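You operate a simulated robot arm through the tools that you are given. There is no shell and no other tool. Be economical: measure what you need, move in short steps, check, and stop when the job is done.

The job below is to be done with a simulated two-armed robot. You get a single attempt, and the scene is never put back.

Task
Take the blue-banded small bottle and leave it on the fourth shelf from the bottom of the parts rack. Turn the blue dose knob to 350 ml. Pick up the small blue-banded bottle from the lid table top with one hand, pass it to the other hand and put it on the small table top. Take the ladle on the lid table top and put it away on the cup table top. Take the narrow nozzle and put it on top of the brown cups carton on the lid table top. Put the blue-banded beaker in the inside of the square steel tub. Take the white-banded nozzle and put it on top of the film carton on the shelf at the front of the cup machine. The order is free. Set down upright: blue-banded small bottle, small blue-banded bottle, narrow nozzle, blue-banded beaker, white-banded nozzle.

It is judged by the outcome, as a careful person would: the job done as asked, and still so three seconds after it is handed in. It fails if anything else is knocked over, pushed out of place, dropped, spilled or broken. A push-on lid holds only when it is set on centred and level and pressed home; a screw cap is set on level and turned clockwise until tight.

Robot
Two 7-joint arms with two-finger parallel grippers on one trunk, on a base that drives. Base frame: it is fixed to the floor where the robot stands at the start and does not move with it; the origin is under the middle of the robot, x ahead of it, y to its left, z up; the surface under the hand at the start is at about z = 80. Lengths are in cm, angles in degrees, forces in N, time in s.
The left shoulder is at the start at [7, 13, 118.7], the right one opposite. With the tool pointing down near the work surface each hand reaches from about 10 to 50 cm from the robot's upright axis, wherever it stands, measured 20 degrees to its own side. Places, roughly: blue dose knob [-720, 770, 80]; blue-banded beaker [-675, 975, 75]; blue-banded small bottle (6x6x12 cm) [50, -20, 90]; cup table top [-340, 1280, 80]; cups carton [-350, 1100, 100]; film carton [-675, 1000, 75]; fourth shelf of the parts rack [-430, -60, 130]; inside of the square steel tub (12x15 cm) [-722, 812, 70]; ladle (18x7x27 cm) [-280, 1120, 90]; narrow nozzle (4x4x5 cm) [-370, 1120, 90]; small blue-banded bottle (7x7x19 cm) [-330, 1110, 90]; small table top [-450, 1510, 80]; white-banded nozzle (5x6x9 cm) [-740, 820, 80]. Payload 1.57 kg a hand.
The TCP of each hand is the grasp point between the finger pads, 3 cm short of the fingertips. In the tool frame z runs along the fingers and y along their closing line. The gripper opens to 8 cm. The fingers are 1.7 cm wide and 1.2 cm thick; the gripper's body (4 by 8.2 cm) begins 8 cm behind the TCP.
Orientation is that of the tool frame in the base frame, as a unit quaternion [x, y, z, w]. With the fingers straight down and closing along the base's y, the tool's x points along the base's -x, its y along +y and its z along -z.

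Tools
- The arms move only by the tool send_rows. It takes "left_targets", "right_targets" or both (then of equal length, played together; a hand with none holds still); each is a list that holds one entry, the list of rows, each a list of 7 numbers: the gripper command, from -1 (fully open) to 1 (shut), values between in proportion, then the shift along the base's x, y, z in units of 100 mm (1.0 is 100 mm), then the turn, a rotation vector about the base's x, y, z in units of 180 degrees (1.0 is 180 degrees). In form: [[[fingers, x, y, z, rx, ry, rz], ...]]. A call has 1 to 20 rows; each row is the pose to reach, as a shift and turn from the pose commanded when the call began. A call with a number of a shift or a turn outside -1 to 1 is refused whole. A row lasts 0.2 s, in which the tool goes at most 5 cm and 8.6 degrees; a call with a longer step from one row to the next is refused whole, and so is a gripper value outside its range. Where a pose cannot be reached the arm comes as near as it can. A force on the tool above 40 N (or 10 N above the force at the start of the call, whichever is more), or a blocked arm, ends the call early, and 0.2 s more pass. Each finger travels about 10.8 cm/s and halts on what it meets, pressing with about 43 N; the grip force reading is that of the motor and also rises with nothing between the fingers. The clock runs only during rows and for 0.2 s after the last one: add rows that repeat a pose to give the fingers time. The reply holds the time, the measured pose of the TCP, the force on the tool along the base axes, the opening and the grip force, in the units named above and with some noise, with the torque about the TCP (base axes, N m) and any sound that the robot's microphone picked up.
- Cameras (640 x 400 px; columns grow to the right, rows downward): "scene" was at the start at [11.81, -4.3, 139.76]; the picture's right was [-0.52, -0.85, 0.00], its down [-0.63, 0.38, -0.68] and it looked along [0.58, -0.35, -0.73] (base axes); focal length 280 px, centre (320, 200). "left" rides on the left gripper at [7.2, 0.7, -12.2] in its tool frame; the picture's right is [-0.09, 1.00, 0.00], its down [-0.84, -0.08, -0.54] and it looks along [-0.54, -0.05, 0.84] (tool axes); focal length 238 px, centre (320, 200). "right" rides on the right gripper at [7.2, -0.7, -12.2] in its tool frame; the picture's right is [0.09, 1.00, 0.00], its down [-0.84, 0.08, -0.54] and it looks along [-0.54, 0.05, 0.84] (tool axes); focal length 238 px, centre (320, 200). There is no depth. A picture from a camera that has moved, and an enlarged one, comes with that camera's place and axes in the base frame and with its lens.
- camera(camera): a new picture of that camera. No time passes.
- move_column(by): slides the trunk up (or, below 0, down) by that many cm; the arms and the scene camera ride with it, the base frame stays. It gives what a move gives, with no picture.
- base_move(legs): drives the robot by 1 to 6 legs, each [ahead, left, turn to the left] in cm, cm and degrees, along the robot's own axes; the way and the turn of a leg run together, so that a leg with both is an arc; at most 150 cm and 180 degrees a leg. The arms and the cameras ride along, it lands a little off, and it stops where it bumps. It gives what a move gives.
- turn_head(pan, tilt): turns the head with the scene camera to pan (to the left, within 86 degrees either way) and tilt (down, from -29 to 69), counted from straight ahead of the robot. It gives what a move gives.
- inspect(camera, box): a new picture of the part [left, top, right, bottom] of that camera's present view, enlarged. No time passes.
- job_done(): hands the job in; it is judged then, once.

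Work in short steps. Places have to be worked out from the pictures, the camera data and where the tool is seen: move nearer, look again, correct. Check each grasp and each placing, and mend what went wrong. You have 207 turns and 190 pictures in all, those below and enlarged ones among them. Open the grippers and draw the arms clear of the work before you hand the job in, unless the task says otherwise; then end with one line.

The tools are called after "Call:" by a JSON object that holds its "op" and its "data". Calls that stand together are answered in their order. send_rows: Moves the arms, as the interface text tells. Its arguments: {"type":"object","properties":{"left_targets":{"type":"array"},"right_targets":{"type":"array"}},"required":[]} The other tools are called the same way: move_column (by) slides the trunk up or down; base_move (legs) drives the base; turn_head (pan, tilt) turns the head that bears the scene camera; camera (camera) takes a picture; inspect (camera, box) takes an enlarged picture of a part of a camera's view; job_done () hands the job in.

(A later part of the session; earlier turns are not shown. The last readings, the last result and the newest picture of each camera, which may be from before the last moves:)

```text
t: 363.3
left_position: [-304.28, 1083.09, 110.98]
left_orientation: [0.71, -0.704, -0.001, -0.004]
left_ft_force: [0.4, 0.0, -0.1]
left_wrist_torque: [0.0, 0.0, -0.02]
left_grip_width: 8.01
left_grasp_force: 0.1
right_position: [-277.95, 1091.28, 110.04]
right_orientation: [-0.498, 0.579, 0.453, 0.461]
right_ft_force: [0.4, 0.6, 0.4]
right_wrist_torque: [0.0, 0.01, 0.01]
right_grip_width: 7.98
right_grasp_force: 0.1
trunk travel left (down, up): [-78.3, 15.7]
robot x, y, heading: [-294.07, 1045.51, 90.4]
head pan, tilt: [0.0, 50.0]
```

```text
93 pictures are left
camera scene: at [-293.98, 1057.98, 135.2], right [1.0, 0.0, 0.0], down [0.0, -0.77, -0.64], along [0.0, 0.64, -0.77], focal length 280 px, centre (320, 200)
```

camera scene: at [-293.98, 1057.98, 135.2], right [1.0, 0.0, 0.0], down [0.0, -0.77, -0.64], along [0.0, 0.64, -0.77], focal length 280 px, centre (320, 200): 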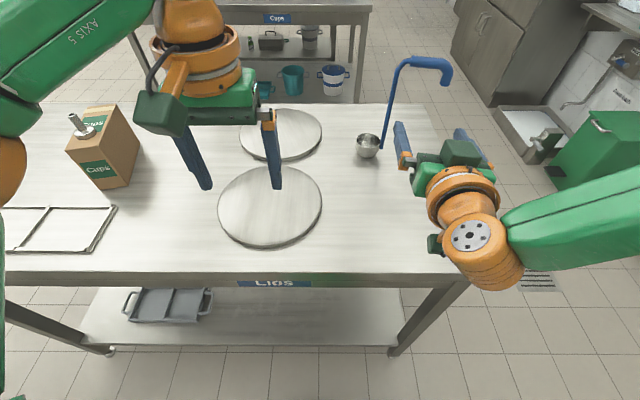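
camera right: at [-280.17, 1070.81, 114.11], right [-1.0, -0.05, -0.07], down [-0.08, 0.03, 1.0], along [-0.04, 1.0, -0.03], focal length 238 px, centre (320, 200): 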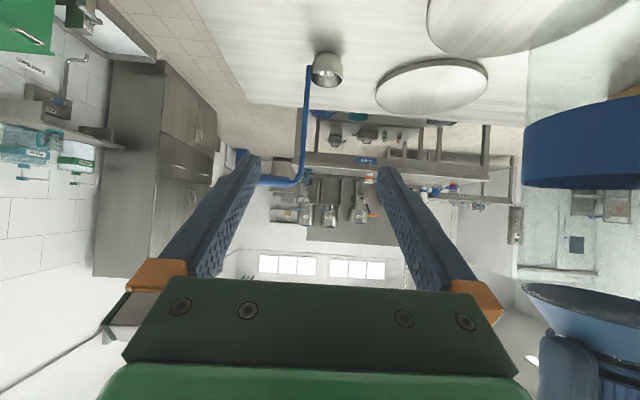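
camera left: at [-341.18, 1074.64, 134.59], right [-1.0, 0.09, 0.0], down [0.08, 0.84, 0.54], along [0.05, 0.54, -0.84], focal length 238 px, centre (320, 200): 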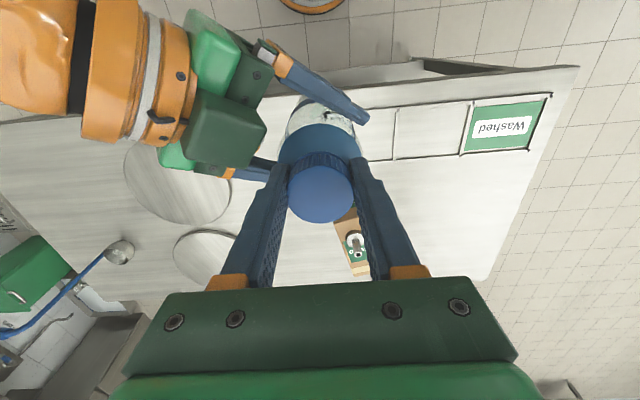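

The handle is at [-277, 1117], z 86–109. Lower the trunk 11 and drive 15 ahead.

Call:
{"op": "move_column", "data": {"by": -11}}

Call:
{"op": "base_move", "data": {"legs": [[15, 0, 0]]}}

Call:
{"op": "camera", "data": {"camera": "right"}}

Call:
{"op": "camera", "data": {"camera": "scene"}}

```text
t: 364.7
left_position: [-304.27, 1082.94, 100.08]
left_orientation: [0.71, -0.704, -0.001, -0.004]
left_ft_force: [0.0, 0.8, 0.4]
left_wrist_torque: [0.0, 0.02, -0.02]
left_grip_width: 7.98
left_grasp_force: 0.1
right_position: [-277.85, 1091.24, 98.89]
right_orientation: [-0.497, 0.579, 0.452, 0.462]
right_ft_force: [0.5, -0.6, 0.1]
right_wrist_torque: [0.01, 0.0, 0.01]
right_grip_width: 8.0
right_grasp_force: 0.1
trunk travel left (down, up): [-67.3, 26.7]
robot x, y, heading: [-294.09, 1045.31, 90.2]
head pan, tilt: [0.0, 50.0]
```

```text
t: 366.1
left_position: [-304.36, 1097.93, 100.11]
left_orientation: [0.71, -0.704, -0.001, -0.005]
left_ft_force: [0.5, -0.5, 1.0]
left_wrist_torque: [-0.01, -0.06, 0.0]
left_grip_width: 8.01
left_grasp_force: 0.1
right_position: [-277.97, 1106.02, 99.08]
right_orientation: [-0.497, 0.578, 0.454, 0.461]
right_ft_force: [-0.7, -0.5, 0.3]
right_wrist_torque: [0.0, -0.03, 0.01]
right_grip_width: 8.0
right_grasp_force: 0.1
trunk travel left (down, up): [-67.3, 26.7]
robot x, y, heading: [-293.94, 1060.59, 90.3]
head pan, tilt: [0.0, 50.0]
```

```text
92 pictures are left
camera right: at [-279.03, 1092.67, 93.86], right [-1.0, 0.08, -0.02], down [-0.05, -0.39, 0.92], along [0.06, 0.92, 0.4], focal length 238 px, centre (320, 200)
```

right: 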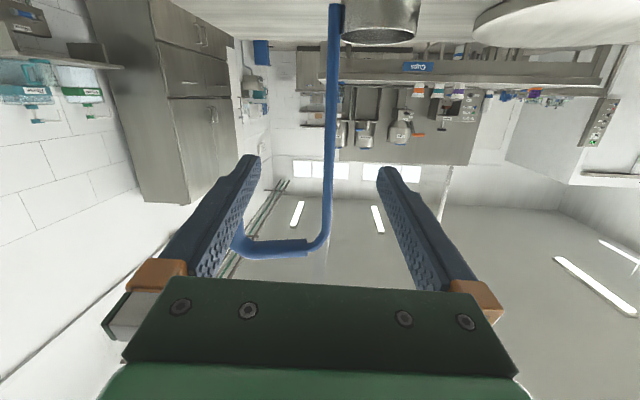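

```text
91 pictures are left
camera scene: at [-294.04, 1072.81, 124.22], right [1.0, 0.0, 0.0], down [0.0, -0.77, -0.64], along [0.0, 0.64, -0.77], focal length 280 px, centre (320, 200)
```

scene: 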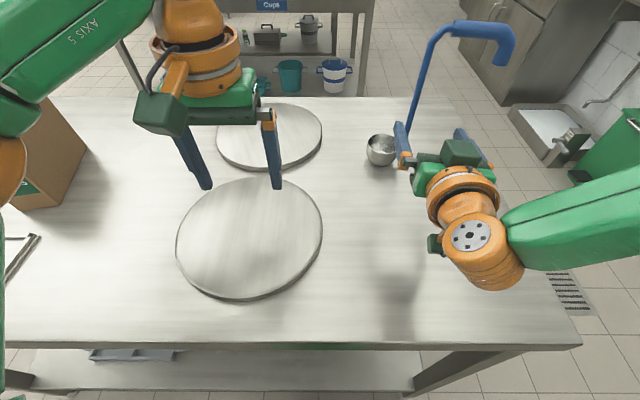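

The rod is centred between the fingers and the hook clears above. Extend 11 cm in +y.

Call:
{"op": "send_rows", "data": {"right_targets": [[[-1, 0, 0.3, 0, 0, 0, 0], [-1, 0, 0.6, 0, 0, 0, 0], [-1, 0, 0.9, 0, 0, 0, 0], [-1, 0, 1.0, 0, 0, 0, 0], [-1, 0, 1.0, 0, 0, 0, 0]]]}}

Call:
{"op": "camera", "data": {"camera": "right"}}

Call:
{"op": "inspect", "data": {"camera": "scene", "box": [340, 10, 540, 210]}}

```text
t: 367.3
left_position: [-304.49, 1098.04, 100.04]
left_orientation: [0.71, -0.704, -0.002, -0.006]
left_ft_force: [0.2, -0.7, 0.7]
left_wrist_torque: [-0.01, -0.05, 0.01]
left_grip_width: 7.99
left_grasp_force: 0.0
right_position: [-277.45, 1115.85, 99.6]
right_orientation: [-0.496, 0.581, 0.451, 0.462]
right_ft_force: [-0.4, 0.3, -0.4]
right_wrist_torque: [0.03, 0.01, -0.01]
right_grip_width: 7.97
right_grasp_force: 0.0
right hand out of reach, approached as far as the arm can: row 2, 3, 4, 5
trunk travel left (down, up): [-67.3, 26.7]
robot x, y, heading: [-294.29, 1060.35, 90.2]
head pan, tilt: [0.0, 50.0]
```

```text
90 pictures are left
camera right: at [-278.55, 1102.5, 94.51], right [-1.0, 0.08, -0.02], down [-0.06, -0.39, 0.92], along [0.07, 0.92, 0.39], focal length 238 px, centre (320, 200)
```

right: 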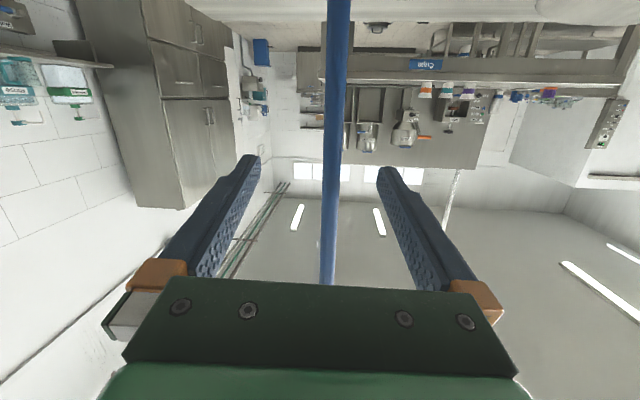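

```text
2.00 times, centred on (440, 110) of scene
camera zoom: at [-294.04, 1072.98, 124.2], right [1.0, 0.0, 0.0], down [0.0, -0.77, -0.64], along [0.0, 0.64, -0.77], focal length 561 px, centre (80, 380)
```

zoom: 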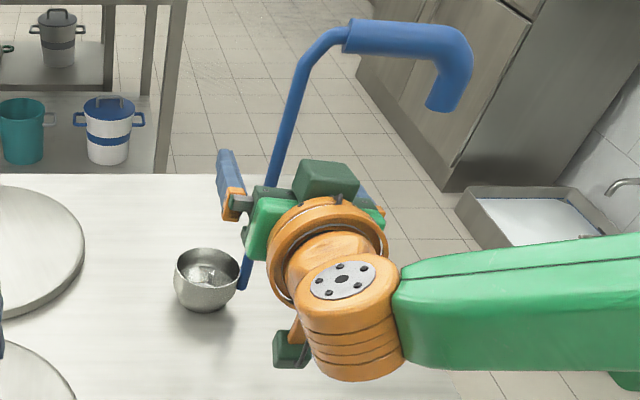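

The rod is ~0.7 cm to the left of centre; shift then close.

Call:
{"op": "send_rows", "data": {"right_targets": [[[-1, -0.07, 0, 0, 0, 0, 0], [-1, -0.07, 0, 0, 0, 0, 0], [-0.5, -0.07, 0, 0, 0, 0, 0], [0, -0.07, 0, 0, 0, 0, 0], [0.4, -0.07, 0, 0, 0, 0, 0], [0.7, -0.07, 0, 0, 0, 0, 0], [1, -0.07, 0, 0, 0, 0, 0], [1, -0.07, 0, 0, 0, 0, 0]]]}}

Call:
{"op": "camera", "data": {"camera": "right"}}

Call:
{"op": "inspect", "data": {"camera": "scene", "box": [340, 10, 540, 210]}}

```text
t: 369.1
left_position: [-304.29, 1098.02, 99.93]
left_orientation: [0.71, -0.704, 0.0, -0.005]
left_ft_force: [-0.7, 0.0, 0.0]
left_wrist_torque: [0.03, 0.0, -0.04]
left_grip_width: 7.99
left_grasp_force: 0.0
right_position: [-278.2, 1115.98, 99.51]
right_orientation: [-0.497, 0.579, 0.453, 0.461]
right_ft_force: [-0.9, -0.5, -0.4]
right_wrist_torque: [-0.05, -0.05, 0.01]
right_grip_width: 0.92
right_grasp_force: 28.1
trunk travel left (down, up): [-67.3, 26.7]
robot x, y, heading: [-294.27, 1060.04, 90.6]
head pan, tilt: [0.0, 50.0]
```

```text
88 pictures are left
camera right: at [-279.19, 1102.56, 94.4], right [-1.0, 0.08, -0.02], down [-0.05, -0.39, 0.92], along [0.06, 0.92, 0.39], focal length 238 px, centre (320, 200)
```

right: 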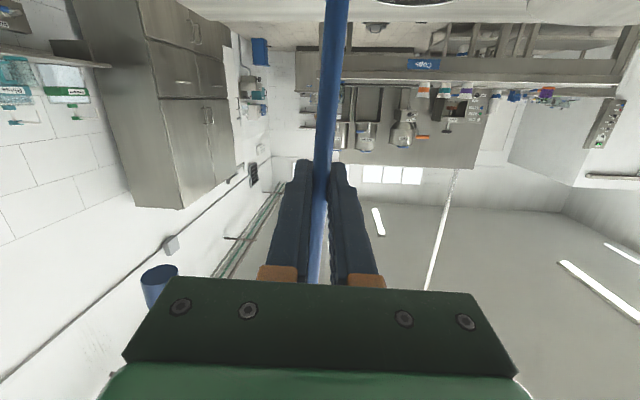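

```text
2.00 times, centred on (440, 110) of scene
camera zoom: at [-294.02, 1073.05, 124.19], right [1.0, 0.0, 0.0], down [0.0, -0.77, -0.64], along [0.0, 0.64, -0.77], focal length 561 px, centre (80, 380)
```

zoom: 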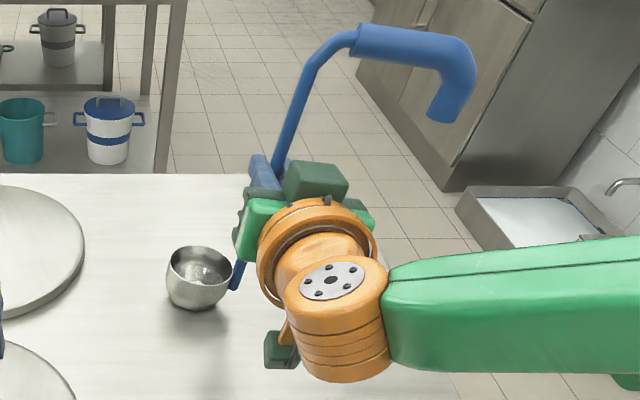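

Rod gripped (0.9 cm). Lift fully with the trunk and check.

Call:
{"op": "move_column", "data": {"by": 26}}

Call:
{"op": "camera", "data": {"camera": "scene"}}

```text
t: 371.8
left_position: [-304.39, 1098.15, 125.97]
left_orientation: [0.71, -0.704, -0.001, -0.005]
left_ft_force: [-0.9, -0.6, -0.2]
left_wrist_torque: [0.0, 0.0, 0.03]
left_grip_width: 8.0
left_grasp_force: 0.0
right_position: [-278.16, 1116.12, 125.46]
right_orientation: [-0.498, 0.58, 0.453, 0.46]
right_ft_force: [-0.2, 0.3, -2.1]
right_wrist_torque: [-0.03, -0.08, 0.0]
right_grip_width: 0.9
right_grasp_force: 27.2
trunk travel left (down, up): [-93.3, 0.7]
robot x, y, heading: [-293.93, 1060.89, 90.5]
head pan, tilt: [0.0, 50.0]
```

```text
86 pictures are left
camera scene: at [-294.02, 1073.08, 150.19], right [1.0, 0.0, 0.0], down [0.0, -0.77, -0.64], along [0.0, 0.64, -0.77], focal length 280 px, centre (320, 200)
```

scene: 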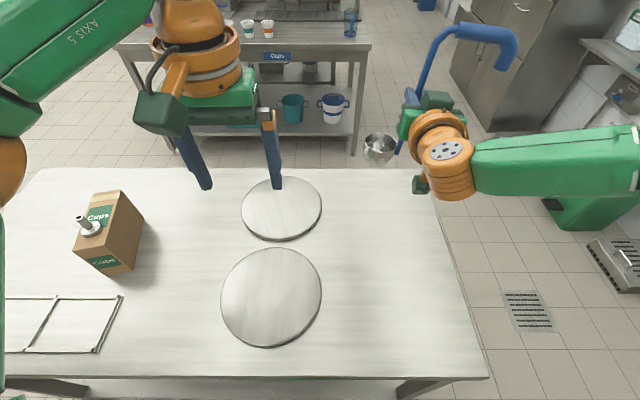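

Ladle is up. Back 19, left along the aisle, then ahead to the lane before the cup table.

Call:
{"op": "base_move", "data": {"legs": [[-17, 0, 0], [0, 147, 0], [143, 0, 0]]}}

Call:
{"op": "camera", "data": {"camera": "scene"}}

```text
t: 379.5
left_position: [-445.49, 1080.96, 126.05]
left_orientation: [0.728, -0.686, -0.001, -0.007]
left_ft_force: [-0.4, -0.3, 0.2]
left_wrist_torque: [0.01, 0.02, 0.0]
left_grip_width: 7.99
left_grasp_force: 0.1
right_position: [-420.42, 1100.13, 125.63]
right_orientation: [-0.512, 0.566, 0.464, 0.45]
right_ft_force: [0.0, 0.0, -2.1]
right_wrist_torque: [-0.03, -0.13, -0.02]
right_grip_width: 0.95
right_grasp_force: 27.1
trunk travel left (down, up): [-93.3, 0.7]
robot x, y, heading: [-433.32, 1043.99, 92.9]
head pan, tilt: [0.0, 50.0]
stopped in leg 2: the robot was blocked; the commanded pose is now the measured one
```

```text
85 pictures are left
camera scene: at [-434.05, 1056.38, 150.21], right [1.0, 0.05, 0.0], down [0.04, -0.76, -0.64], along [-0.04, 0.64, -0.77], focal length 280 px, centre (320, 200)
```

scene: 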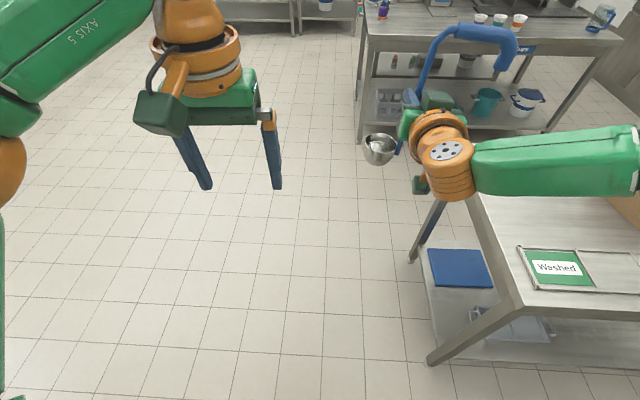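

Blocked by the pillar at the left (elbow). Ease right 8 and continue ahead, correcting the heading.

Call:
{"op": "base_move", "data": {"legs": [[2, -9, -2.9], [138, 0, 0]]}}

Call:
{"op": "camera", "data": {"camera": "scene"}}

```text
t: 387.1
left_position: [-435.58, 1221.16, 125.98]
left_orientation: [0.71, -0.704, -0.002, -0.005]
left_ft_force: [0.2, 0.3, 0.4]
left_wrist_torque: [0.0, 0.02, -0.03]
left_grip_width: 8.01
left_grasp_force: 0.1
right_position: [-409.49, 1238.91, 125.49]
right_orientation: [-0.496, 0.58, 0.452, 0.462]
right_ft_force: [-0.1, -1.0, -1.2]
right_wrist_torque: [-0.05, -0.09, -0.02]
right_grip_width: 0.92
right_grasp_force: 27.5
trunk travel left (down, up): [-93.3, 0.7]
robot x, y, heading: [-425.31, 1183.83, 90.2]
head pan, tilt: [0.0, 50.0]
```

```text
84 pictures are left
camera scene: at [-425.32, 1196.08, 150.2], right [1.0, 0.0, 0.0], down [0.0, -0.77, -0.64], along [0.0, 0.64, -0.77], focal length 280 px, centre (320, 200)
```

scene: 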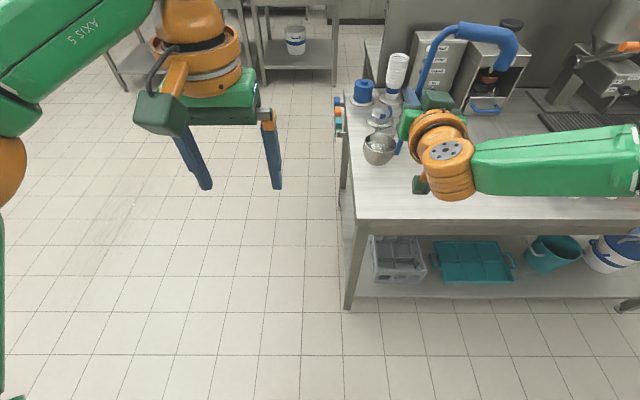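

The cup table front edge is at y ≈ 1243. Move right 34 and look at the free area.

Call:
{"op": "base_move", "data": {"legs": [[0, -34, 0]]}}

Call:
{"op": "camera", "data": {"camera": "scene"}}

```text
t: 389.3
left_position: [-401.82, 1221.42, 125.98]
left_orientation: [0.712, -0.702, 0.0, -0.006]
left_ft_force: [-0.8, 1.0, 0.1]
left_wrist_torque: [0.0, -0.04, 0.0]
left_grip_width: 7.97
left_grasp_force: 0.1
right_position: [-375.7, 1239.41, 125.47]
right_orientation: [-0.5, 0.578, 0.452, 0.46]
right_ft_force: [-1.0, 0.2, -1.9]
right_wrist_torque: [-0.02, -0.06, -0.04]
right_grip_width: 0.95
right_grasp_force: 27.2
trunk travel left (down, up): [-93.3, 0.7]
robot x, y, heading: [-390.99, 1183.86, 90.6]
head pan, tilt: [0.0, 50.0]
```

```text
83 pictures are left
camera scene: at [-391.43, 1196.4, 150.19], right [1.0, 0.01, 0.0], down [0.01, -0.77, -0.64], along [0.0, 0.64, -0.77], focal length 280 px, centre (320, 200)
```

scene: 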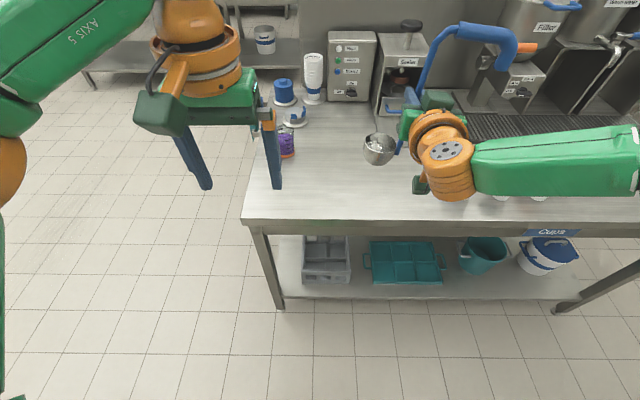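

Spot around [-378, 1262] is free. Drive 22 ahead, lower 24.

Call:
{"op": "base_move", "data": {"legs": [[22, 0, -0.6]]}}

Call:
{"op": "move_column", "data": {"by": -24}}

Call:
{"op": "inspect", "data": {"camera": "scene", "box": [220, 10, 560, 240]}}

```text
t: 391.0
left_position: [-401.09, 1243.18, 126.16]
left_orientation: [0.708, -0.706, -0.002, -0.006]
left_ft_force: [1.0, -0.2, 0.7]
left_wrist_torque: [0.0, -0.03, 0.04]
left_grip_width: 7.97
left_grasp_force: 0.1
right_position: [-374.88, 1260.69, 125.74]
right_orientation: [-0.495, 0.58, 0.452, 0.463]
right_ft_force: [-1.2, -0.1, -1.9]
right_wrist_torque: [-0.02, -0.12, 0.01]
right_grip_width: 0.93
right_grasp_force: 28.1
trunk travel left (down, up): [-93.3, 0.7]
robot x, y, heading: [-390.79, 1205.75, 90.4]
head pan, tilt: [0.0, 50.0]
```

```text
t: 393.5
left_position: [-401.15, 1243.52, 102.02]
left_orientation: [0.708, -0.706, -0.001, -0.005]
left_ft_force: [0.3, 0.7, 0.0]
left_wrist_torque: [0.01, -0.01, 0.03]
left_grip_width: 8.0
left_grasp_force: 0.0
right_position: [-374.92, 1261.09, 101.43]
right_orientation: [-0.496, 0.581, 0.451, 0.462]
right_ft_force: [0.8, -0.2, -1.8]
right_wrist_torque: [-0.02, -0.08, 0.02]
right_grip_width: 0.9
right_grasp_force: 27.4
trunk travel left (down, up): [-69.3, 24.7]
robot x, y, heading: [-391.1, 1205.72, 89.9]
head pan, tilt: [0.0, 50.0]
```

```text
1.74 times, centred on (390, 125) of scene
camera zoom: at [-391.02, 1218.33, 126.2], right [1.0, 0.0, 0.0], down [0.0, -0.77, -0.64], along [0.0, 0.64, -0.77], focal length 488 px, centre (198, 330)
```

zoom: 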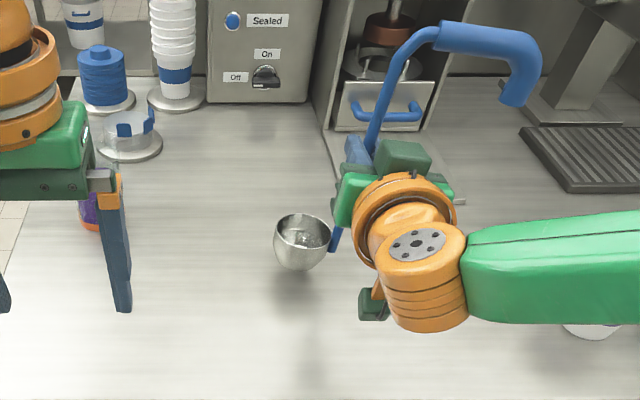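

Call:
{"op": "turn_head", "data": {"pan": -35, "tilt": 45}}

Call:
{"op": "camera", "data": {"camera": "scene"}}

```text
t: 394.5
left_position: [-401.16, 1243.55, 101.98]
left_orientation: [0.708, -0.706, -0.001, -0.005]
left_ft_force: [-1.2, 0.9, -0.1]
left_wrist_torque: [0.01, -0.04, 0.01]
left_grip_width: 7.99
left_grasp_force: 0.1
right_position: [-374.84, 1261.17, 101.45]
right_orientation: [-0.496, 0.581, 0.451, 0.462]
right_ft_force: [0.1, 0.0, -2.1]
right_wrist_torque: [-0.02, -0.07, -0.02]
right_grip_width: 0.92
right_grasp_force: 27.7
trunk travel left (down, up): [-69.3, 24.7]
robot x, y, heading: [-391.09, 1205.94, 90.2]
head pan, tilt: [-35.0, 45.0]
```

```text
81 pictures are left
camera scene: at [-386.36, 1217.3, 126.88], right [0.82, -0.57, 0.0], down [-0.41, -0.58, -0.71], along [0.41, 0.58, -0.71], focal length 280 px, centre (320, 200)
```

scene: 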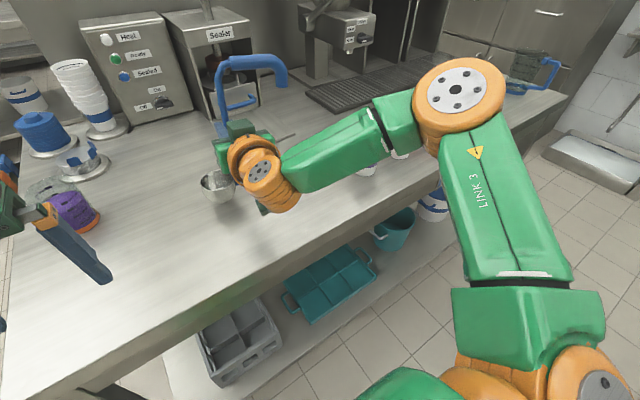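

Two cups stand close beneath the elbow. I'll move the robot back 8 cm so the elbow clears them, then lower.

Call:
{"op": "base_move", "data": {"legs": [[-8, 0, 0]]}}

Call:
{"op": "move_column", "data": {"by": -1.2}}

Call:
{"op": "camera", "data": {"camera": "scene"}}

```text
t: 395.6
left_position: [-401.16, 1235.67, 102.02]
left_orientation: [0.708, -0.706, 0.0, -0.005]
left_ft_force: [-0.1, -0.6, -1.2]
left_wrist_torque: [-0.01, 0.0, -0.01]
left_grip_width: 8.0
left_grasp_force: 0.1
right_position: [-375.0, 1253.48, 101.34]
right_orientation: [-0.497, 0.581, 0.45, 0.461]
right_ft_force: [-0.5, 0.4, -2.2]
right_wrist_torque: [0.0, -0.05, 0.01]
right_grip_width: 0.91
right_grasp_force: 27.6
trunk travel left (down, up): [-69.3, 24.7]
robot x, y, heading: [-391.19, 1197.61, 90.2]
head pan, tilt: [-35.0, 45.0]
```

```text
t: 396.2
left_position: [-401.25, 1235.63, 100.66]
left_orientation: [0.71, -0.705, -0.001, -0.004]
left_ft_force: [0.8, 0.8, 0.3]
left_wrist_torque: [-0.01, 0.0, -0.02]
left_grip_width: 8.03
left_grasp_force: 0.0
right_position: [-375.09, 1253.24, 100.24]
right_orientation: [-0.497, 0.581, 0.451, 0.46]
right_ft_force: [-0.1, -0.6, -2.8]
right_wrist_torque: [-0.02, -0.08, -0.02]
right_grip_width: 0.91
right_grasp_force: 27.8
trunk travel left (down, up): [-68.1, 25.9]
robot x, y, heading: [-390.91, 1198.08, 89.9]
head pan, tilt: [-35.0, 45.0]
```

```text
80 pictures are left
camera scene: at [-386.38, 1209.42, 125.68], right [0.82, -0.57, 0.0], down [-0.41, -0.58, -0.71], along [0.41, 0.58, -0.71], focal length 280 px, centre (320, 200)
```

scene: 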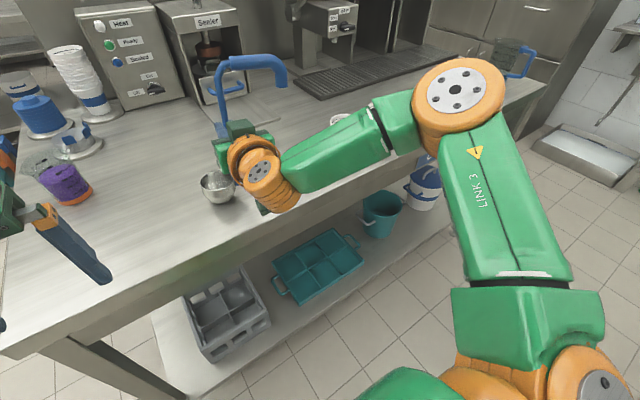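

Clear of the cups now. Feel down with the right hand.

Call:
{"op": "send_rows", "data": {"right_targets": [[[1, 0, 0, -0.03, 0, 0, 0], [1, 0, 0, -0.06, 0, 0, 0], [1, 0, 0, -0.09, 0, 0, 0], [1, 0, 0, -0.12, 0, 0, 0], [1, 0, 0, -0.15, 0, 0, 0], [1, 0, 0, -0.15, 0, 0, 0]]]}}

Call:
{"op": "inspect", "data": {"camera": "scene", "box": [140, 30, 340, 250]}}

```text
t: 397.6
left_position: [-401.33, 1235.57, 100.81]
left_orientation: [0.709, -0.706, -0.001, -0.004]
left_ft_force: [0.0, 0.1, 0.2]
left_wrist_torque: [-0.01, -0.05, 0.02]
left_grip_width: 7.99
left_grasp_force: 0.0
right_position: [-374.99, 1253.3, 99.92]
right_orientation: [-0.497, 0.583, 0.449, 0.46]
right_ft_force: [-0.1, 0.2, -2.1]
right_wrist_torque: [-0.02, -0.04, -0.02]
right_grip_width: 0.91
right_grasp_force: 27.6
right hand out of reach, approached as far as the arm can: row 3, 4, 5, 6
trunk travel left (down, up): [-68.1, 25.9]
robot x, y, heading: [-390.93, 1197.54, 90.3]
head pan, tilt: [-35.0, 45.0]
```

```text
1.82 times, centred on (240, 140) of scene
camera zoom: at [-386.38, 1209.39, 125.69], right [0.82, -0.57, 0.0], down [-0.41, -0.58, -0.71], along [0.41, 0.58, -0.71], focal length 510 px, centre (466, 309)
```

zoom: 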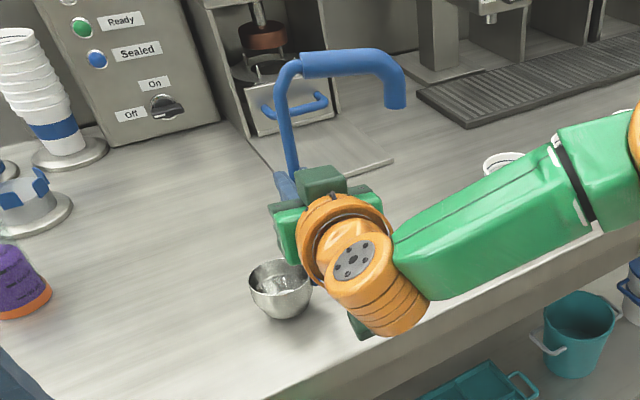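

Arm is at its reach limit; use the trunk in small steps.

Call:
{"op": "move_column", "data": {"by": -0.6}}

Call:
{"op": "move_column", "data": {"by": -0.4}}

```text
t: 398.1
left_position: [-401.23, 1235.33, 100.22]
left_orientation: [0.709, -0.705, -0.001, -0.005]
left_ft_force: [0.7, 0.0, -0.6]
left_wrist_torque: [0.04, 0.0, 0.0]
left_grip_width: 8.02
left_grasp_force: 0.1
right_position: [-375.1, 1253.07, 99.52]
right_orientation: [-0.496, 0.582, 0.45, 0.462]
right_ft_force: [1.5, 2.4, 5.8]
right_wrist_torque: [0.41, -0.05, -0.03]
right_grip_width: 0.9
right_grasp_force: 27.6
trunk travel left (down, up): [-67.5, 26.5]
robot x, y, heading: [-391.24, 1197.79, 90.2]
head pan, tilt: [-35.0, 45.0]
```

```text
t: 398.7
left_position: [-401.29, 1235.26, 100.08]
left_orientation: [0.708, -0.706, -0.003, -0.008]
left_ft_force: [-0.4, -0.5, 0.7]
left_wrist_torque: [-0.02, 0.0, 0.0]
left_grip_width: 8.02
left_grasp_force: 0.1
right_position: [-375.13, 1252.82, 99.46]
right_orientation: [-0.495, 0.58, 0.452, 0.462]
right_ft_force: [3.8, 1.7, 21.2]
right_wrist_torque: [0.39, -0.02, -0.02]
right_grip_width: 0.93
right_grasp_force: 27.5
trunk travel left (down, up): [-67.1, 26.9]
robot x, y, heading: [-391.23, 1197.89, 90.2]
head pan, tilt: [-35.0, 45.0]
```

Contact. Open gently and watch whether the ladle stands.

Call:
{"op": "send_rows", "data": {"right_targets": [[[1, 0, 0, 0.03, 0, 0, 0], [0.6, 0, 0, 0.03, 0, 0, 0], [0.3, 0, 0, 0.03, 0, 0, 0], [-0.2, 0, 0, 0.03, 0, 0, 0], [-0.8, 0, 0, 0.03, 0, 0, 0], [-1, 0, 0, 0.03, 0, 0, 0], [-1, 0, 0, 0.03, 0, 0, 0]]]}}

Call:
{"op": "inspect", "data": {"camera": "scene", "box": [140, 30, 340, 250]}}

```text
t: 400.3
left_position: [-401.24, 1235.5, 99.65]
left_orientation: [0.709, -0.705, -0.001, -0.005]
left_ft_force: [-0.4, 0.1, 0.2]
left_wrist_torque: [-0.06, -0.01, 0.04]
left_grip_width: 8.01
left_grasp_force: 0.0
right_position: [-375.2, 1253.21, 99.16]
right_orientation: [-0.497, 0.583, 0.449, 0.461]
right_ft_force: [0.7, 0.8, -0.2]
right_wrist_torque: [0.0, -0.02, 0.0]
right_grip_width: 8.01
right_grasp_force: 0.0
trunk travel left (down, up): [-67.1, 26.9]
robot x, y, heading: [-391.11, 1197.77, 90.1]
head pan, tilt: [-35.0, 45.0]
```

```text
1.82 times, centred on (240, 140) of scene
camera zoom: at [-386.4, 1209.33, 124.69], right [0.82, -0.57, 0.0], down [-0.41, -0.58, -0.71], along [0.41, 0.58, -0.71], focal length 510 px, centre (466, 309)
```

zoom: 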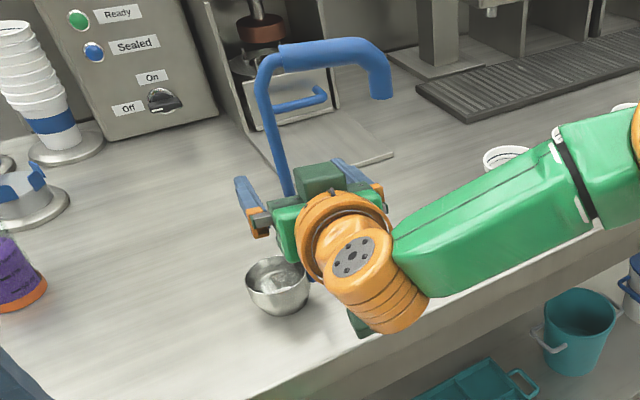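

The ladle stands. Withdraw straight back 14 cm and check.

Call:
{"op": "base_move", "data": {"legs": [[-14, 0, 0]]}}

Call:
{"op": "move_column", "data": {"by": 26}}

Call:
{"op": "camera", "data": {"camera": "scene"}}

```text
t: 401.6
left_position: [-401.23, 1221.55, 99.74]
left_orientation: [0.708, -0.706, 0.0, -0.004]
left_ft_force: [-0.1, 0.4, -0.4]
left_wrist_torque: [-0.02, 0.03, 0.03]
left_grip_width: 8.0
left_grasp_force: 0.1
right_position: [-374.97, 1239.27, 99.11]
right_orientation: [-0.497, 0.583, 0.448, 0.46]
right_ft_force: [0.7, 0.6, 0.0]
right_wrist_torque: [-0.01, -0.03, 0.01]
right_grip_width: 8.02
right_grasp_force: 0.0
trunk travel left (down, up): [-67.1, 26.9]
robot x, y, heading: [-391.05, 1183.86, 90.1]
head pan, tilt: [-35.0, 45.0]
```

```text
t: 404.3
left_position: [-401.29, 1221.34, 125.84]
left_orientation: [0.709, -0.706, -0.001, -0.005]
left_ft_force: [0.8, 0.3, 0.9]
left_wrist_torque: [0.01, -0.01, -0.01]
left_grip_width: 7.99
left_grasp_force: 0.0
right_position: [-375.0, 1239.01, 125.17]
right_orientation: [-0.497, 0.582, 0.449, 0.461]
right_ft_force: [-0.5, -0.2, -0.1]
right_wrist_torque: [-0.02, -0.01, 0.01]
right_grip_width: 7.99
right_grasp_force: 0.0
trunk travel left (down, up): [-93.1, 0.9]
robot x, y, heading: [-391.11, 1183.45, 89.8]
head pan, tilt: [-35.0, 45.0]
```

```text
77 pictures are left
camera scene: at [-386.37, 1195.22, 150.69], right [0.82, -0.57, 0.0], down [-0.41, -0.58, -0.71], along [0.41, 0.58, -0.71], focal length 280 px, centre (320, 200)
```

scene: 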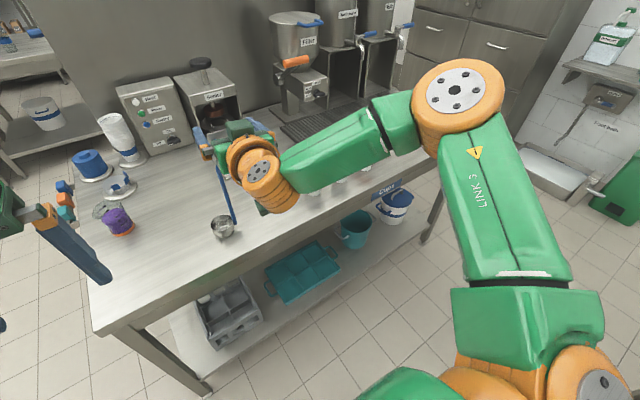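

The ladle stands on the cup table. Next the cup machine. Look to the left for the route.

Call:
{"op": "turn_head", "data": {"pan": 85, "tilt": 15}}

Call:
{"op": "camera", "data": {"camera": "scene"}}

```text
t: 406.3
left_position: [-401.15, 1221.33, 125.74]
left_orientation: [0.708, -0.706, -0.002, -0.005]
left_ft_force: [-0.1, -0.7, -0.1]
left_wrist_torque: [-0.02, 0.01, 0.0]
left_grip_width: 7.99
left_grasp_force: 0.0
right_position: [-375.04, 1239.07, 125.24]
right_orientation: [-0.497, 0.582, 0.449, 0.461]
right_ft_force: [-0.4, -0.4, 0.6]
right_wrist_torque: [0.01, 0.0, -0.01]
right_grip_width: 7.99
right_grasp_force: 0.1
trunk travel left (down, up): [-93.1, 0.9]
robot x, y, heading: [-390.95, 1183.81, 89.8]
head pan, tilt: [85.0, 15.0]
```

```text
76 pictures are left
camera scene: at [-400.35, 1189.38, 155.38], right [0.09, 1.0, 0.0], down [0.26, -0.02, -0.97], along [-0.96, 0.08, -0.26], focal length 280 px, centre (320, 200)
```

scene: 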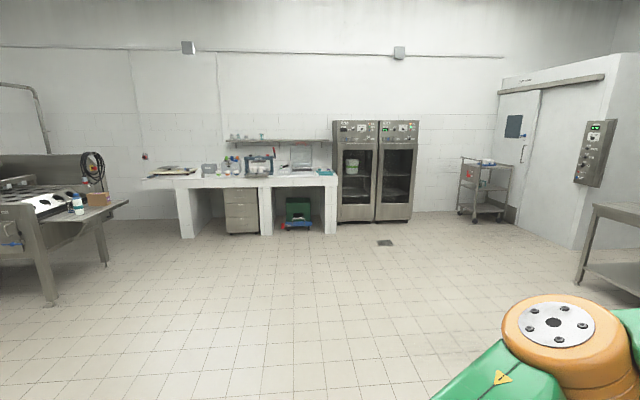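

The cup machine's front shelf (with carton and beaker) is at about x ≈ -720…-640, y ≈ 970–1010. Drive there: left 45, turn 90 left, then ahead.

Call:
{"op": "base_move", "data": {"legs": [[0, 45, 0], [0, 0, 90], [150, 0, 0], [95, 0, 0]]}}

Call:
{"op": "base_move", "data": {"legs": [[0, 0, 90], [60, 0, 0]]}}

Call:
{"op": "turn_head", "data": {"pan": 0, "tilt": 35}}

Call:
{"op": "camera", "data": {"camera": "scene"}}

```text
t: 424.4
left_position: [-719.49, 1176.76, 125.8]
left_orientation: [1.0, -0.008, -0.005, -0.002]
left_ft_force: [0.0, -0.1, -0.3]
left_wrist_torque: [0.03, 0.02, 0.02]
left_grip_width: 8.02
left_grasp_force: 0.1
right_position: [-736.59, 1203.16, 125.34]
right_orientation: [0.762, -0.068, -0.644, -0.015]
right_ft_force: [0.4, 0.0, -0.4]
right_wrist_torque: [0.03, 0.01, 0.02]
right_grip_width: 7.98
right_grasp_force: 0.0
trunk travel left (down, up): [-93.1, 0.9]
robot x, y, heading: [-681.78, 1186.09, 179.2]
head pan, tilt: [85.0, 15.0]
```

```text
t: 431.7
left_position: [-673.19, 1086.8, 125.9]
left_orientation: [0.71, 0.704, -0.005, 0.002]
left_ft_force: [0.5, 0.2, -0.7]
left_wrist_torque: [-0.02, 0.0, 0.03]
left_grip_width: 7.99
left_grasp_force: 0.1
right_position: [-699.51, 1069.34, 125.34]
right_orientation: [0.585, 0.492, -0.464, 0.446]
right_ft_force: [0.0, -0.3, 0.6]
right_wrist_torque: [0.0, -0.01, 0.0]
right_grip_width: 7.99
right_grasp_force: 0.1
trunk travel left (down, up): [-93.1, 0.9]
robot x, y, heading: [-682.61, 1124.41, -90.8]
head pan, tilt: [85.0, 15.0]
```

```text
t: 433.3
left_position: [-673.22, 1086.62, 125.69]
left_orientation: [0.71, 0.704, -0.004, 0.0]
left_ft_force: [-0.1, 0.5, 0.3]
left_wrist_torque: [0.01, -0.04, -0.02]
left_grip_width: 7.98
left_grasp_force: 0.1
right_position: [-699.48, 1069.14, 125.24]
right_orientation: [0.585, 0.493, -0.464, 0.446]
right_ft_force: [0.3, 1.0, 0.6]
right_wrist_torque: [0.0, -0.03, 0.0]
right_grip_width: 7.99
right_grasp_force: 0.1
trunk travel left (down, up): [-93.1, 0.9]
robot x, y, heading: [-682.86, 1124.32, -90.8]
head pan, tilt: [0.0, 35.0]
```

```text
75 pictures are left
camera scene: at [-683.02, 1110.41, 152.18], right [-1.0, 0.01, 0.0], down [0.01, 0.57, -0.82], along [-0.01, -0.82, -0.57], focal length 280 px, centre (320, 200)
```

scene: 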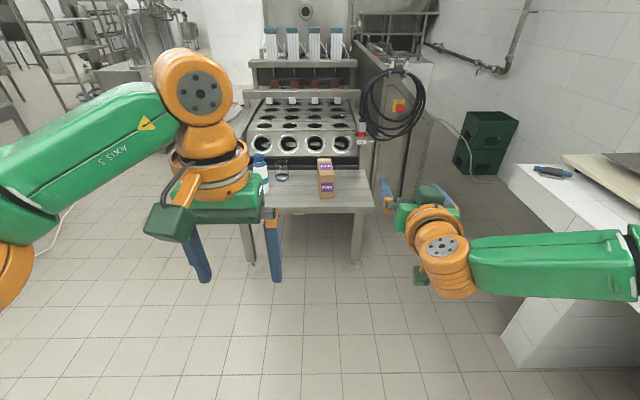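

Enlarge the shelf to see the beaker and film carton.

Call:
{"op": "inspect", "data": {"camera": "scene", "box": [235, 130, 385, 230]}}

```text
4.00 times, centred on (310, 180) of scene
camera zoom: at [-683.02, 1110.41, 152.18], right [-1.0, 0.01, 0.0], down [0.01, 0.57, -0.82], along [-0.01, -0.82, -0.57], focal length 1122 px, centre (360, 280)
```

zoom: 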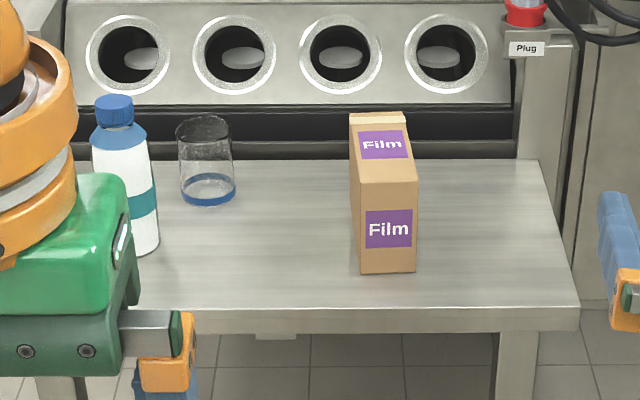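

Beaker is about 7 cm wide at left; film carton right of it. Fold the right hand down first.

Call:
{"op": "send_rows", "data": {"right_targets": [[[-1, 0, 0.1, 0, 0.045, 0, 0], [-1, 0, 0.2, 0, 0.09, 0, 0], [-1, 0, 0.3, 0, 0.135, 0, 0], [-1, 0, 0.4, 0, 0.18, 0, 0], [-1, 0, 0.5, 0, 0.225, 0, 0], [-1, 0, 0.6, 0, 0.27, 0, 0], [-1, 0, 0.7, 0, 0.315, 0, 0], [-1, 0, 0.8, 0, 0.36, 0, 0], [-1, 0, 0.9, 0, 0.405, 0, 0], [-1, 0, 1.0, 0, 0.45, 0, 0], [-1, 0, 1.0, 0, 0.45, 0, 0]]]}}

Call:
{"op": "base_move", "data": {"legs": [[80, 0, 0.8]]}}

Call:
{"op": "turn_head", "data": {"pan": 0, "tilt": 50}}

Call:
{"op": "camera", "data": {"camera": "scene"}}

```text
t: 435.7
left_position: [-673.14, 1086.58, 125.81]
left_orientation: [0.711, 0.703, -0.006, 0.001]
left_ft_force: [0.4, 0.4, 0.0]
left_wrist_torque: [0.02, -0.02, 0.01]
left_grip_width: 8.01
left_grasp_force: 0.1
right_position: [-703.32, 1084.76, 124.51]
right_orientation: [0.735, 0.676, -0.031, -0.041]
right_ft_force: [-0.2, 0.1, -0.2]
right_wrist_torque: [0.0, 0.05, 0.0]
right_grip_width: 7.96
right_grasp_force: 0.0
right hand out of reach, approached as far as the arm can: row 6, 7, 8, 9, 10, 11
trunk travel left (down, up): [-93.1, 0.9]
robot x, y, heading: [-682.97, 1124.52, -90.5]
head pan, tilt: [0.0, 35.0]
```

```text
t: 440.0
left_position: [-674.78, 1005.85, 125.89]
left_orientation: [0.713, 0.701, -0.006, 0.002]
left_ft_force: [0.1, 0.4, -0.4]
left_wrist_torque: [-0.03, 0.02, 0.02]
left_grip_width: 8.02
left_grasp_force: 0.0
right_position: [-704.97, 1004.23, 124.67]
right_orientation: [0.738, 0.673, -0.032, -0.04]
right_ft_force: [-0.4, 0.1, -0.1]
right_wrist_torque: [-0.03, -0.02, 0.0]
right_grip_width: 8.0
right_grasp_force: 0.0
trunk travel left (down, up): [-93.1, 0.9]
robot x, y, heading: [-684.25, 1043.52, -91.3]
head pan, tilt: [0.0, 35.0]
```

```text
t: 440.8
left_position: [-674.71, 1005.56, 125.77]
left_orientation: [0.713, 0.701, -0.005, 0.001]
left_ft_force: [0.0, -1.3, -0.2]
left_wrist_torque: [-0.01, 0.02, -0.02]
left_grip_width: 8.01
left_grasp_force: 0.0
right_position: [-704.97, 1004.05, 124.56]
right_orientation: [0.737, 0.674, -0.032, -0.04]
right_ft_force: [-0.5, 0.4, 0.4]
right_wrist_torque: [-0.02, -0.04, -0.02]
right_grip_width: 8.02
right_grasp_force: 0.0
trunk travel left (down, up): [-93.1, 0.9]
robot x, y, heading: [-684.22, 1043.66, -91.0]
head pan, tilt: [0.0, 50.0]
```

```text
73 pictures are left
camera scene: at [-684.39, 1030.71, 150.01], right [-1.0, 0.02, 0.0], down [0.01, 0.77, -0.64], along [-0.01, -0.64, -0.77], focal length 280 px, centre (320, 200)
```

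scene: 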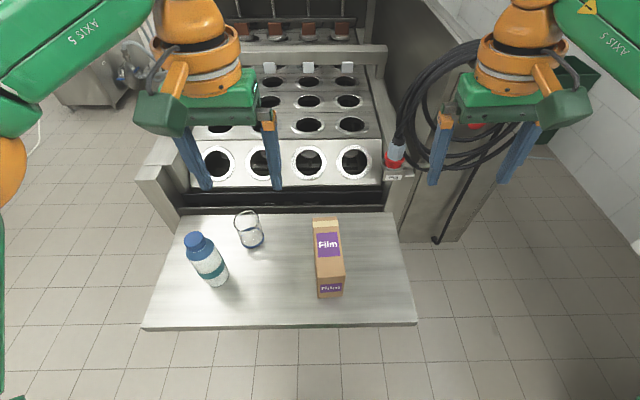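

Triangulating: shelf z ≈ 80, beaker at [-666, 988.5], rim z ≈ 91. I'll grip its -x wall with the left hand (one finger inside). Move 13 ahead, raise the right hand, lower the trunk.

Call:
{"op": "base_move", "data": {"legs": [[13, 0, 1]]}}

Call:
{"op": "send_rows", "data": {"left_targets": [[[-0.25, 0, 0, 0, 0, 0, 0], [-0.25, 0, 0, 0, 0, 0, 0], [-0.25, 0, 0, 0, 0, 0, 0], [-0.25, 0, 0, 0, 0, 0, 0]]], "right_targets": [[[-1, -0.2, 0.15, 0.25, 0, 0, 0], [-1, -0.4, 0.3, 0.5, 0, 0, 0], [-1, -0.6, 0.45, 0.75, 0, 0, 0], [-1, -0.6, 0.6, 1.0, 0, 0, 0]]]}}

Call:
{"op": "move_column", "data": {"by": -28}}

Call:
{"op": "camera", "data": {"camera": "left"}}

```text
t: 442.0
left_position: [-674.33, 993.62, 125.9]
left_orientation: [0.707, 0.707, -0.007, 0.003]
left_ft_force: [0.1, -0.2, 0.4]
left_wrist_torque: [-0.03, 0.02, 0.01]
left_grip_width: 8.0
left_grasp_force: 0.0
right_position: [-704.41, 991.6, 124.67]
right_orientation: [0.733, 0.679, -0.035, -0.039]
right_ft_force: [0.1, -0.4, -0.2]
right_wrist_torque: [-0.04, 0.01, -0.01]
right_grip_width: 8.0
right_grasp_force: 0.1
trunk travel left (down, up): [-93.1, 0.9]
robot x, y, heading: [-684.09, 1030.84, -90.3]
head pan, tilt: [0.0, 50.0]
```

```text
t: 443.0
left_position: [-674.25, 993.16, 125.72]
left_orientation: [0.707, 0.707, -0.005, 0.0]
left_ft_force: [-1.1, 0.2, 0.4]
left_wrist_torque: [0.0, -0.02, -0.01]
left_grip_width: 5.01
left_grasp_force: 0.0
right_position: [-710.36, 997.2, 134.43]
right_orientation: [0.732, 0.679, -0.033, -0.038]
right_ft_force: [-0.1, -0.2, -1.3]
right_wrist_torque: [0.02, 0.01, -0.01]
right_grip_width: 7.99
right_grasp_force: 0.0
trunk travel left (down, up): [-93.1, 0.9]
robot x, y, heading: [-684.77, 1030.94, -90.2]
head pan, tilt: [0.0, 50.0]
```

```text
t: 445.9
left_position: [-674.31, 993.1, 97.84]
left_orientation: [0.707, 0.708, -0.005, 0.002]
left_ft_force: [0.6, 1.1, 0.6]
left_wrist_torque: [0.01, 0.05, 0.0]
left_grip_width: 5.01
left_grasp_force: 0.0
right_position: [-710.54, 997.21, 106.38]
right_orientation: [0.732, 0.68, -0.033, -0.04]
right_ft_force: [0.4, 0.1, 0.4]
right_wrist_torque: [-0.02, -0.05, -0.01]
right_grip_width: 8.01
right_grasp_force: 0.1
trunk travel left (down, up): [-65.1, 28.9]
robot x, y, heading: [-684.76, 1031.01, -90.1]
head pan, tilt: [0.0, 50.0]
```

```text
72 pictures are left
camera left: at [-673.54, 1000.41, 109.96], right [1.0, -0.09, -0.01], down [-0.07, -0.83, 0.55], along [-0.05, -0.55, -0.83], focal length 238 px, centre (320, 200)
```

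left: 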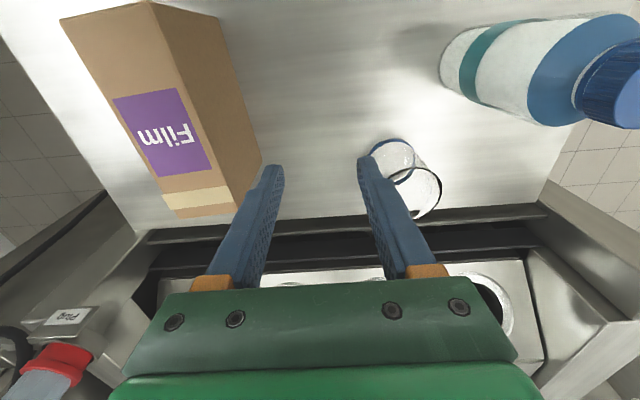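

Beaker rim is at [-665.5, 987.7], radius 3.3. Position over the -x wall, then check before descending.

Call:
{"op": "send_rows", "data": {"left_targets": [[[-0.25, 0.2, -0.2, 0, 0, 0, 0], [-0.25, 0.4, -0.4, 0, 0, 0, 0], [-0.25, 0.57, -0.54, 0, 0, 0, 0], [-0.25, 0.57, -0.54, 0, 0, 0, 0]]]}}

Call:
{"op": "camera", "data": {"camera": "left"}}

```text
t: 446.9
left_position: [-668.41, 987.58, 97.86]
left_orientation: [0.707, 0.707, -0.005, 0.002]
left_ft_force: [0.2, -0.7, -0.8]
left_wrist_torque: [0.0, -0.02, 0.03]
left_grip_width: 5.04
left_grasp_force: 0.1
right_position: [-710.59, 997.22, 106.35]
right_orientation: [0.732, 0.679, -0.033, -0.04]
right_ft_force: [-0.4, 0.1, -1.2]
right_wrist_torque: [-0.02, 0.02, -0.01]
right_grip_width: 8.0
right_grasp_force: 0.1
trunk travel left (down, up): [-65.1, 28.9]
robot x, y, heading: [-684.64, 1030.87, -90.1]
head pan, tilt: [0.0, 50.0]
```

```text
71 pictures are left
camera left: at [-667.72, 994.93, 110.04], right [1.0, -0.09, -0.01], down [-0.07, -0.83, 0.55], along [-0.05, -0.55, -0.83], focal length 238 px, centre (320, 200)
```

left: 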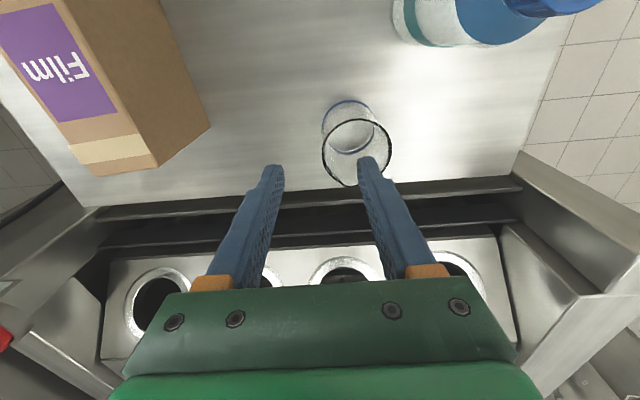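

Well aligned (0.7 cm y correction). Descend to z ≈ 88.

Call:
{"op": "send_rows", "data": {"left_targets": [[[-0.25, 0, -0.07, -0.1, 0, 0, 0], [-0.25, 0, -0.07, -0.35, 0, 0, 0], [-0.25, 0, -0.07, -0.6, 0, 0, 0], [-0.25, 0, -0.07, -0.85, 0, 0, 0], [-0.25, 0, -0.07, -0.97, 0, 0, 0], [-0.25, 0, -0.07, -0.97, 0, 0, 0]]]}}

Call:
{"op": "camera", "data": {"camera": "left"}}

```text
t: 448.3
left_position: [-668.53, 986.95, 88.18]
left_orientation: [0.707, 0.707, -0.005, 0.001]
left_ft_force: [-0.2, -0.1, 0.4]
left_wrist_torque: [-0.02, -0.02, -0.01]
left_grip_width: 5.0
left_grasp_force: 0.1
right_position: [-710.55, 997.11, 106.39]
right_orientation: [0.732, 0.679, -0.033, -0.04]
right_ft_force: [-0.3, -0.2, 0.4]
right_wrist_torque: [-0.02, 0.0, 0.01]
right_grip_width: 7.97
right_grasp_force: 0.0
trunk travel left (down, up): [-65.1, 28.9]
robot x, y, heading: [-684.52, 1030.82, -90.4]
head pan, tilt: [0.0, 50.0]
```

```text
70 pictures are left
camera left: at [-667.78, 994.28, 100.25], right [1.0, -0.09, -0.01], down [-0.07, -0.83, 0.55], along [-0.05, -0.55, -0.83], focal length 238 px, centre (320, 200)
```

left: 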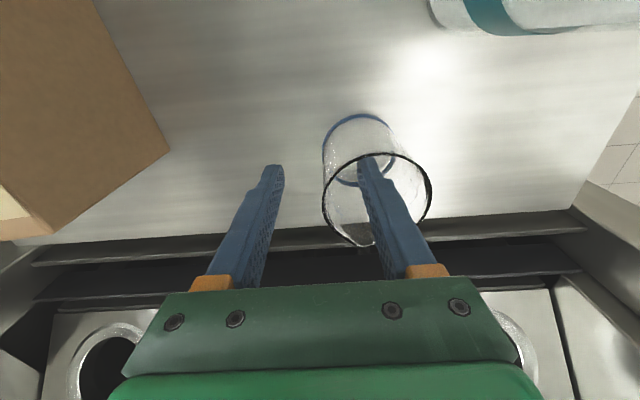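

One finger is inside. Close on the wall.

Call:
{"op": "send_rows", "data": {"left_targets": [[[0, 0, 0, 0, 0, 0, 0], [0.3, 0, 0, 0, 0, 0, 0], [0.6, 0, 0, 0, 0, 0, 0], [0.9, 0, 0, 0, 0, 0, 0], [1, 0, 0, 0, 0, 0, 0], [1, 0, 0, 0, 0, 0, 0]]]}}

Call:
{"op": "camera", "data": {"camera": "left"}}

```text
t: 449.7
left_position: [-668.38, 987.0, 88.07]
left_orientation: [0.707, 0.707, -0.006, 0.002]
left_ft_force: [2.2, -0.3, 3.8]
left_wrist_torque: [0.0, -0.44, 0.02]
left_grip_width: 0.24
left_grasp_force: 24.2
right_position: [-710.4, 997.42, 106.37]
right_orientation: [0.732, 0.68, -0.034, -0.039]
right_ft_force: [1.2, -0.2, 0.0]
right_wrist_torque: [-0.03, 0.03, -0.01]
right_grip_width: 8.01
right_grasp_force: 0.1
trunk travel left (down, up): [-65.1, 28.9]
robot x, y, heading: [-684.2, 1031.09, -90.1]
head pan, tilt: [0.0, 50.0]
```

```text
69 pictures are left
camera left: at [-667.77, 994.35, 100.31], right [1.0, -0.09, 0.0], down [-0.07, -0.83, 0.55], along [-0.05, -0.55, -0.83], focal length 238 px, centre (320, 200)
```

left: 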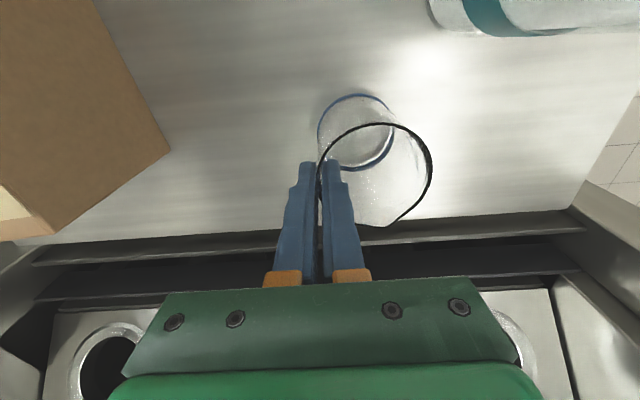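

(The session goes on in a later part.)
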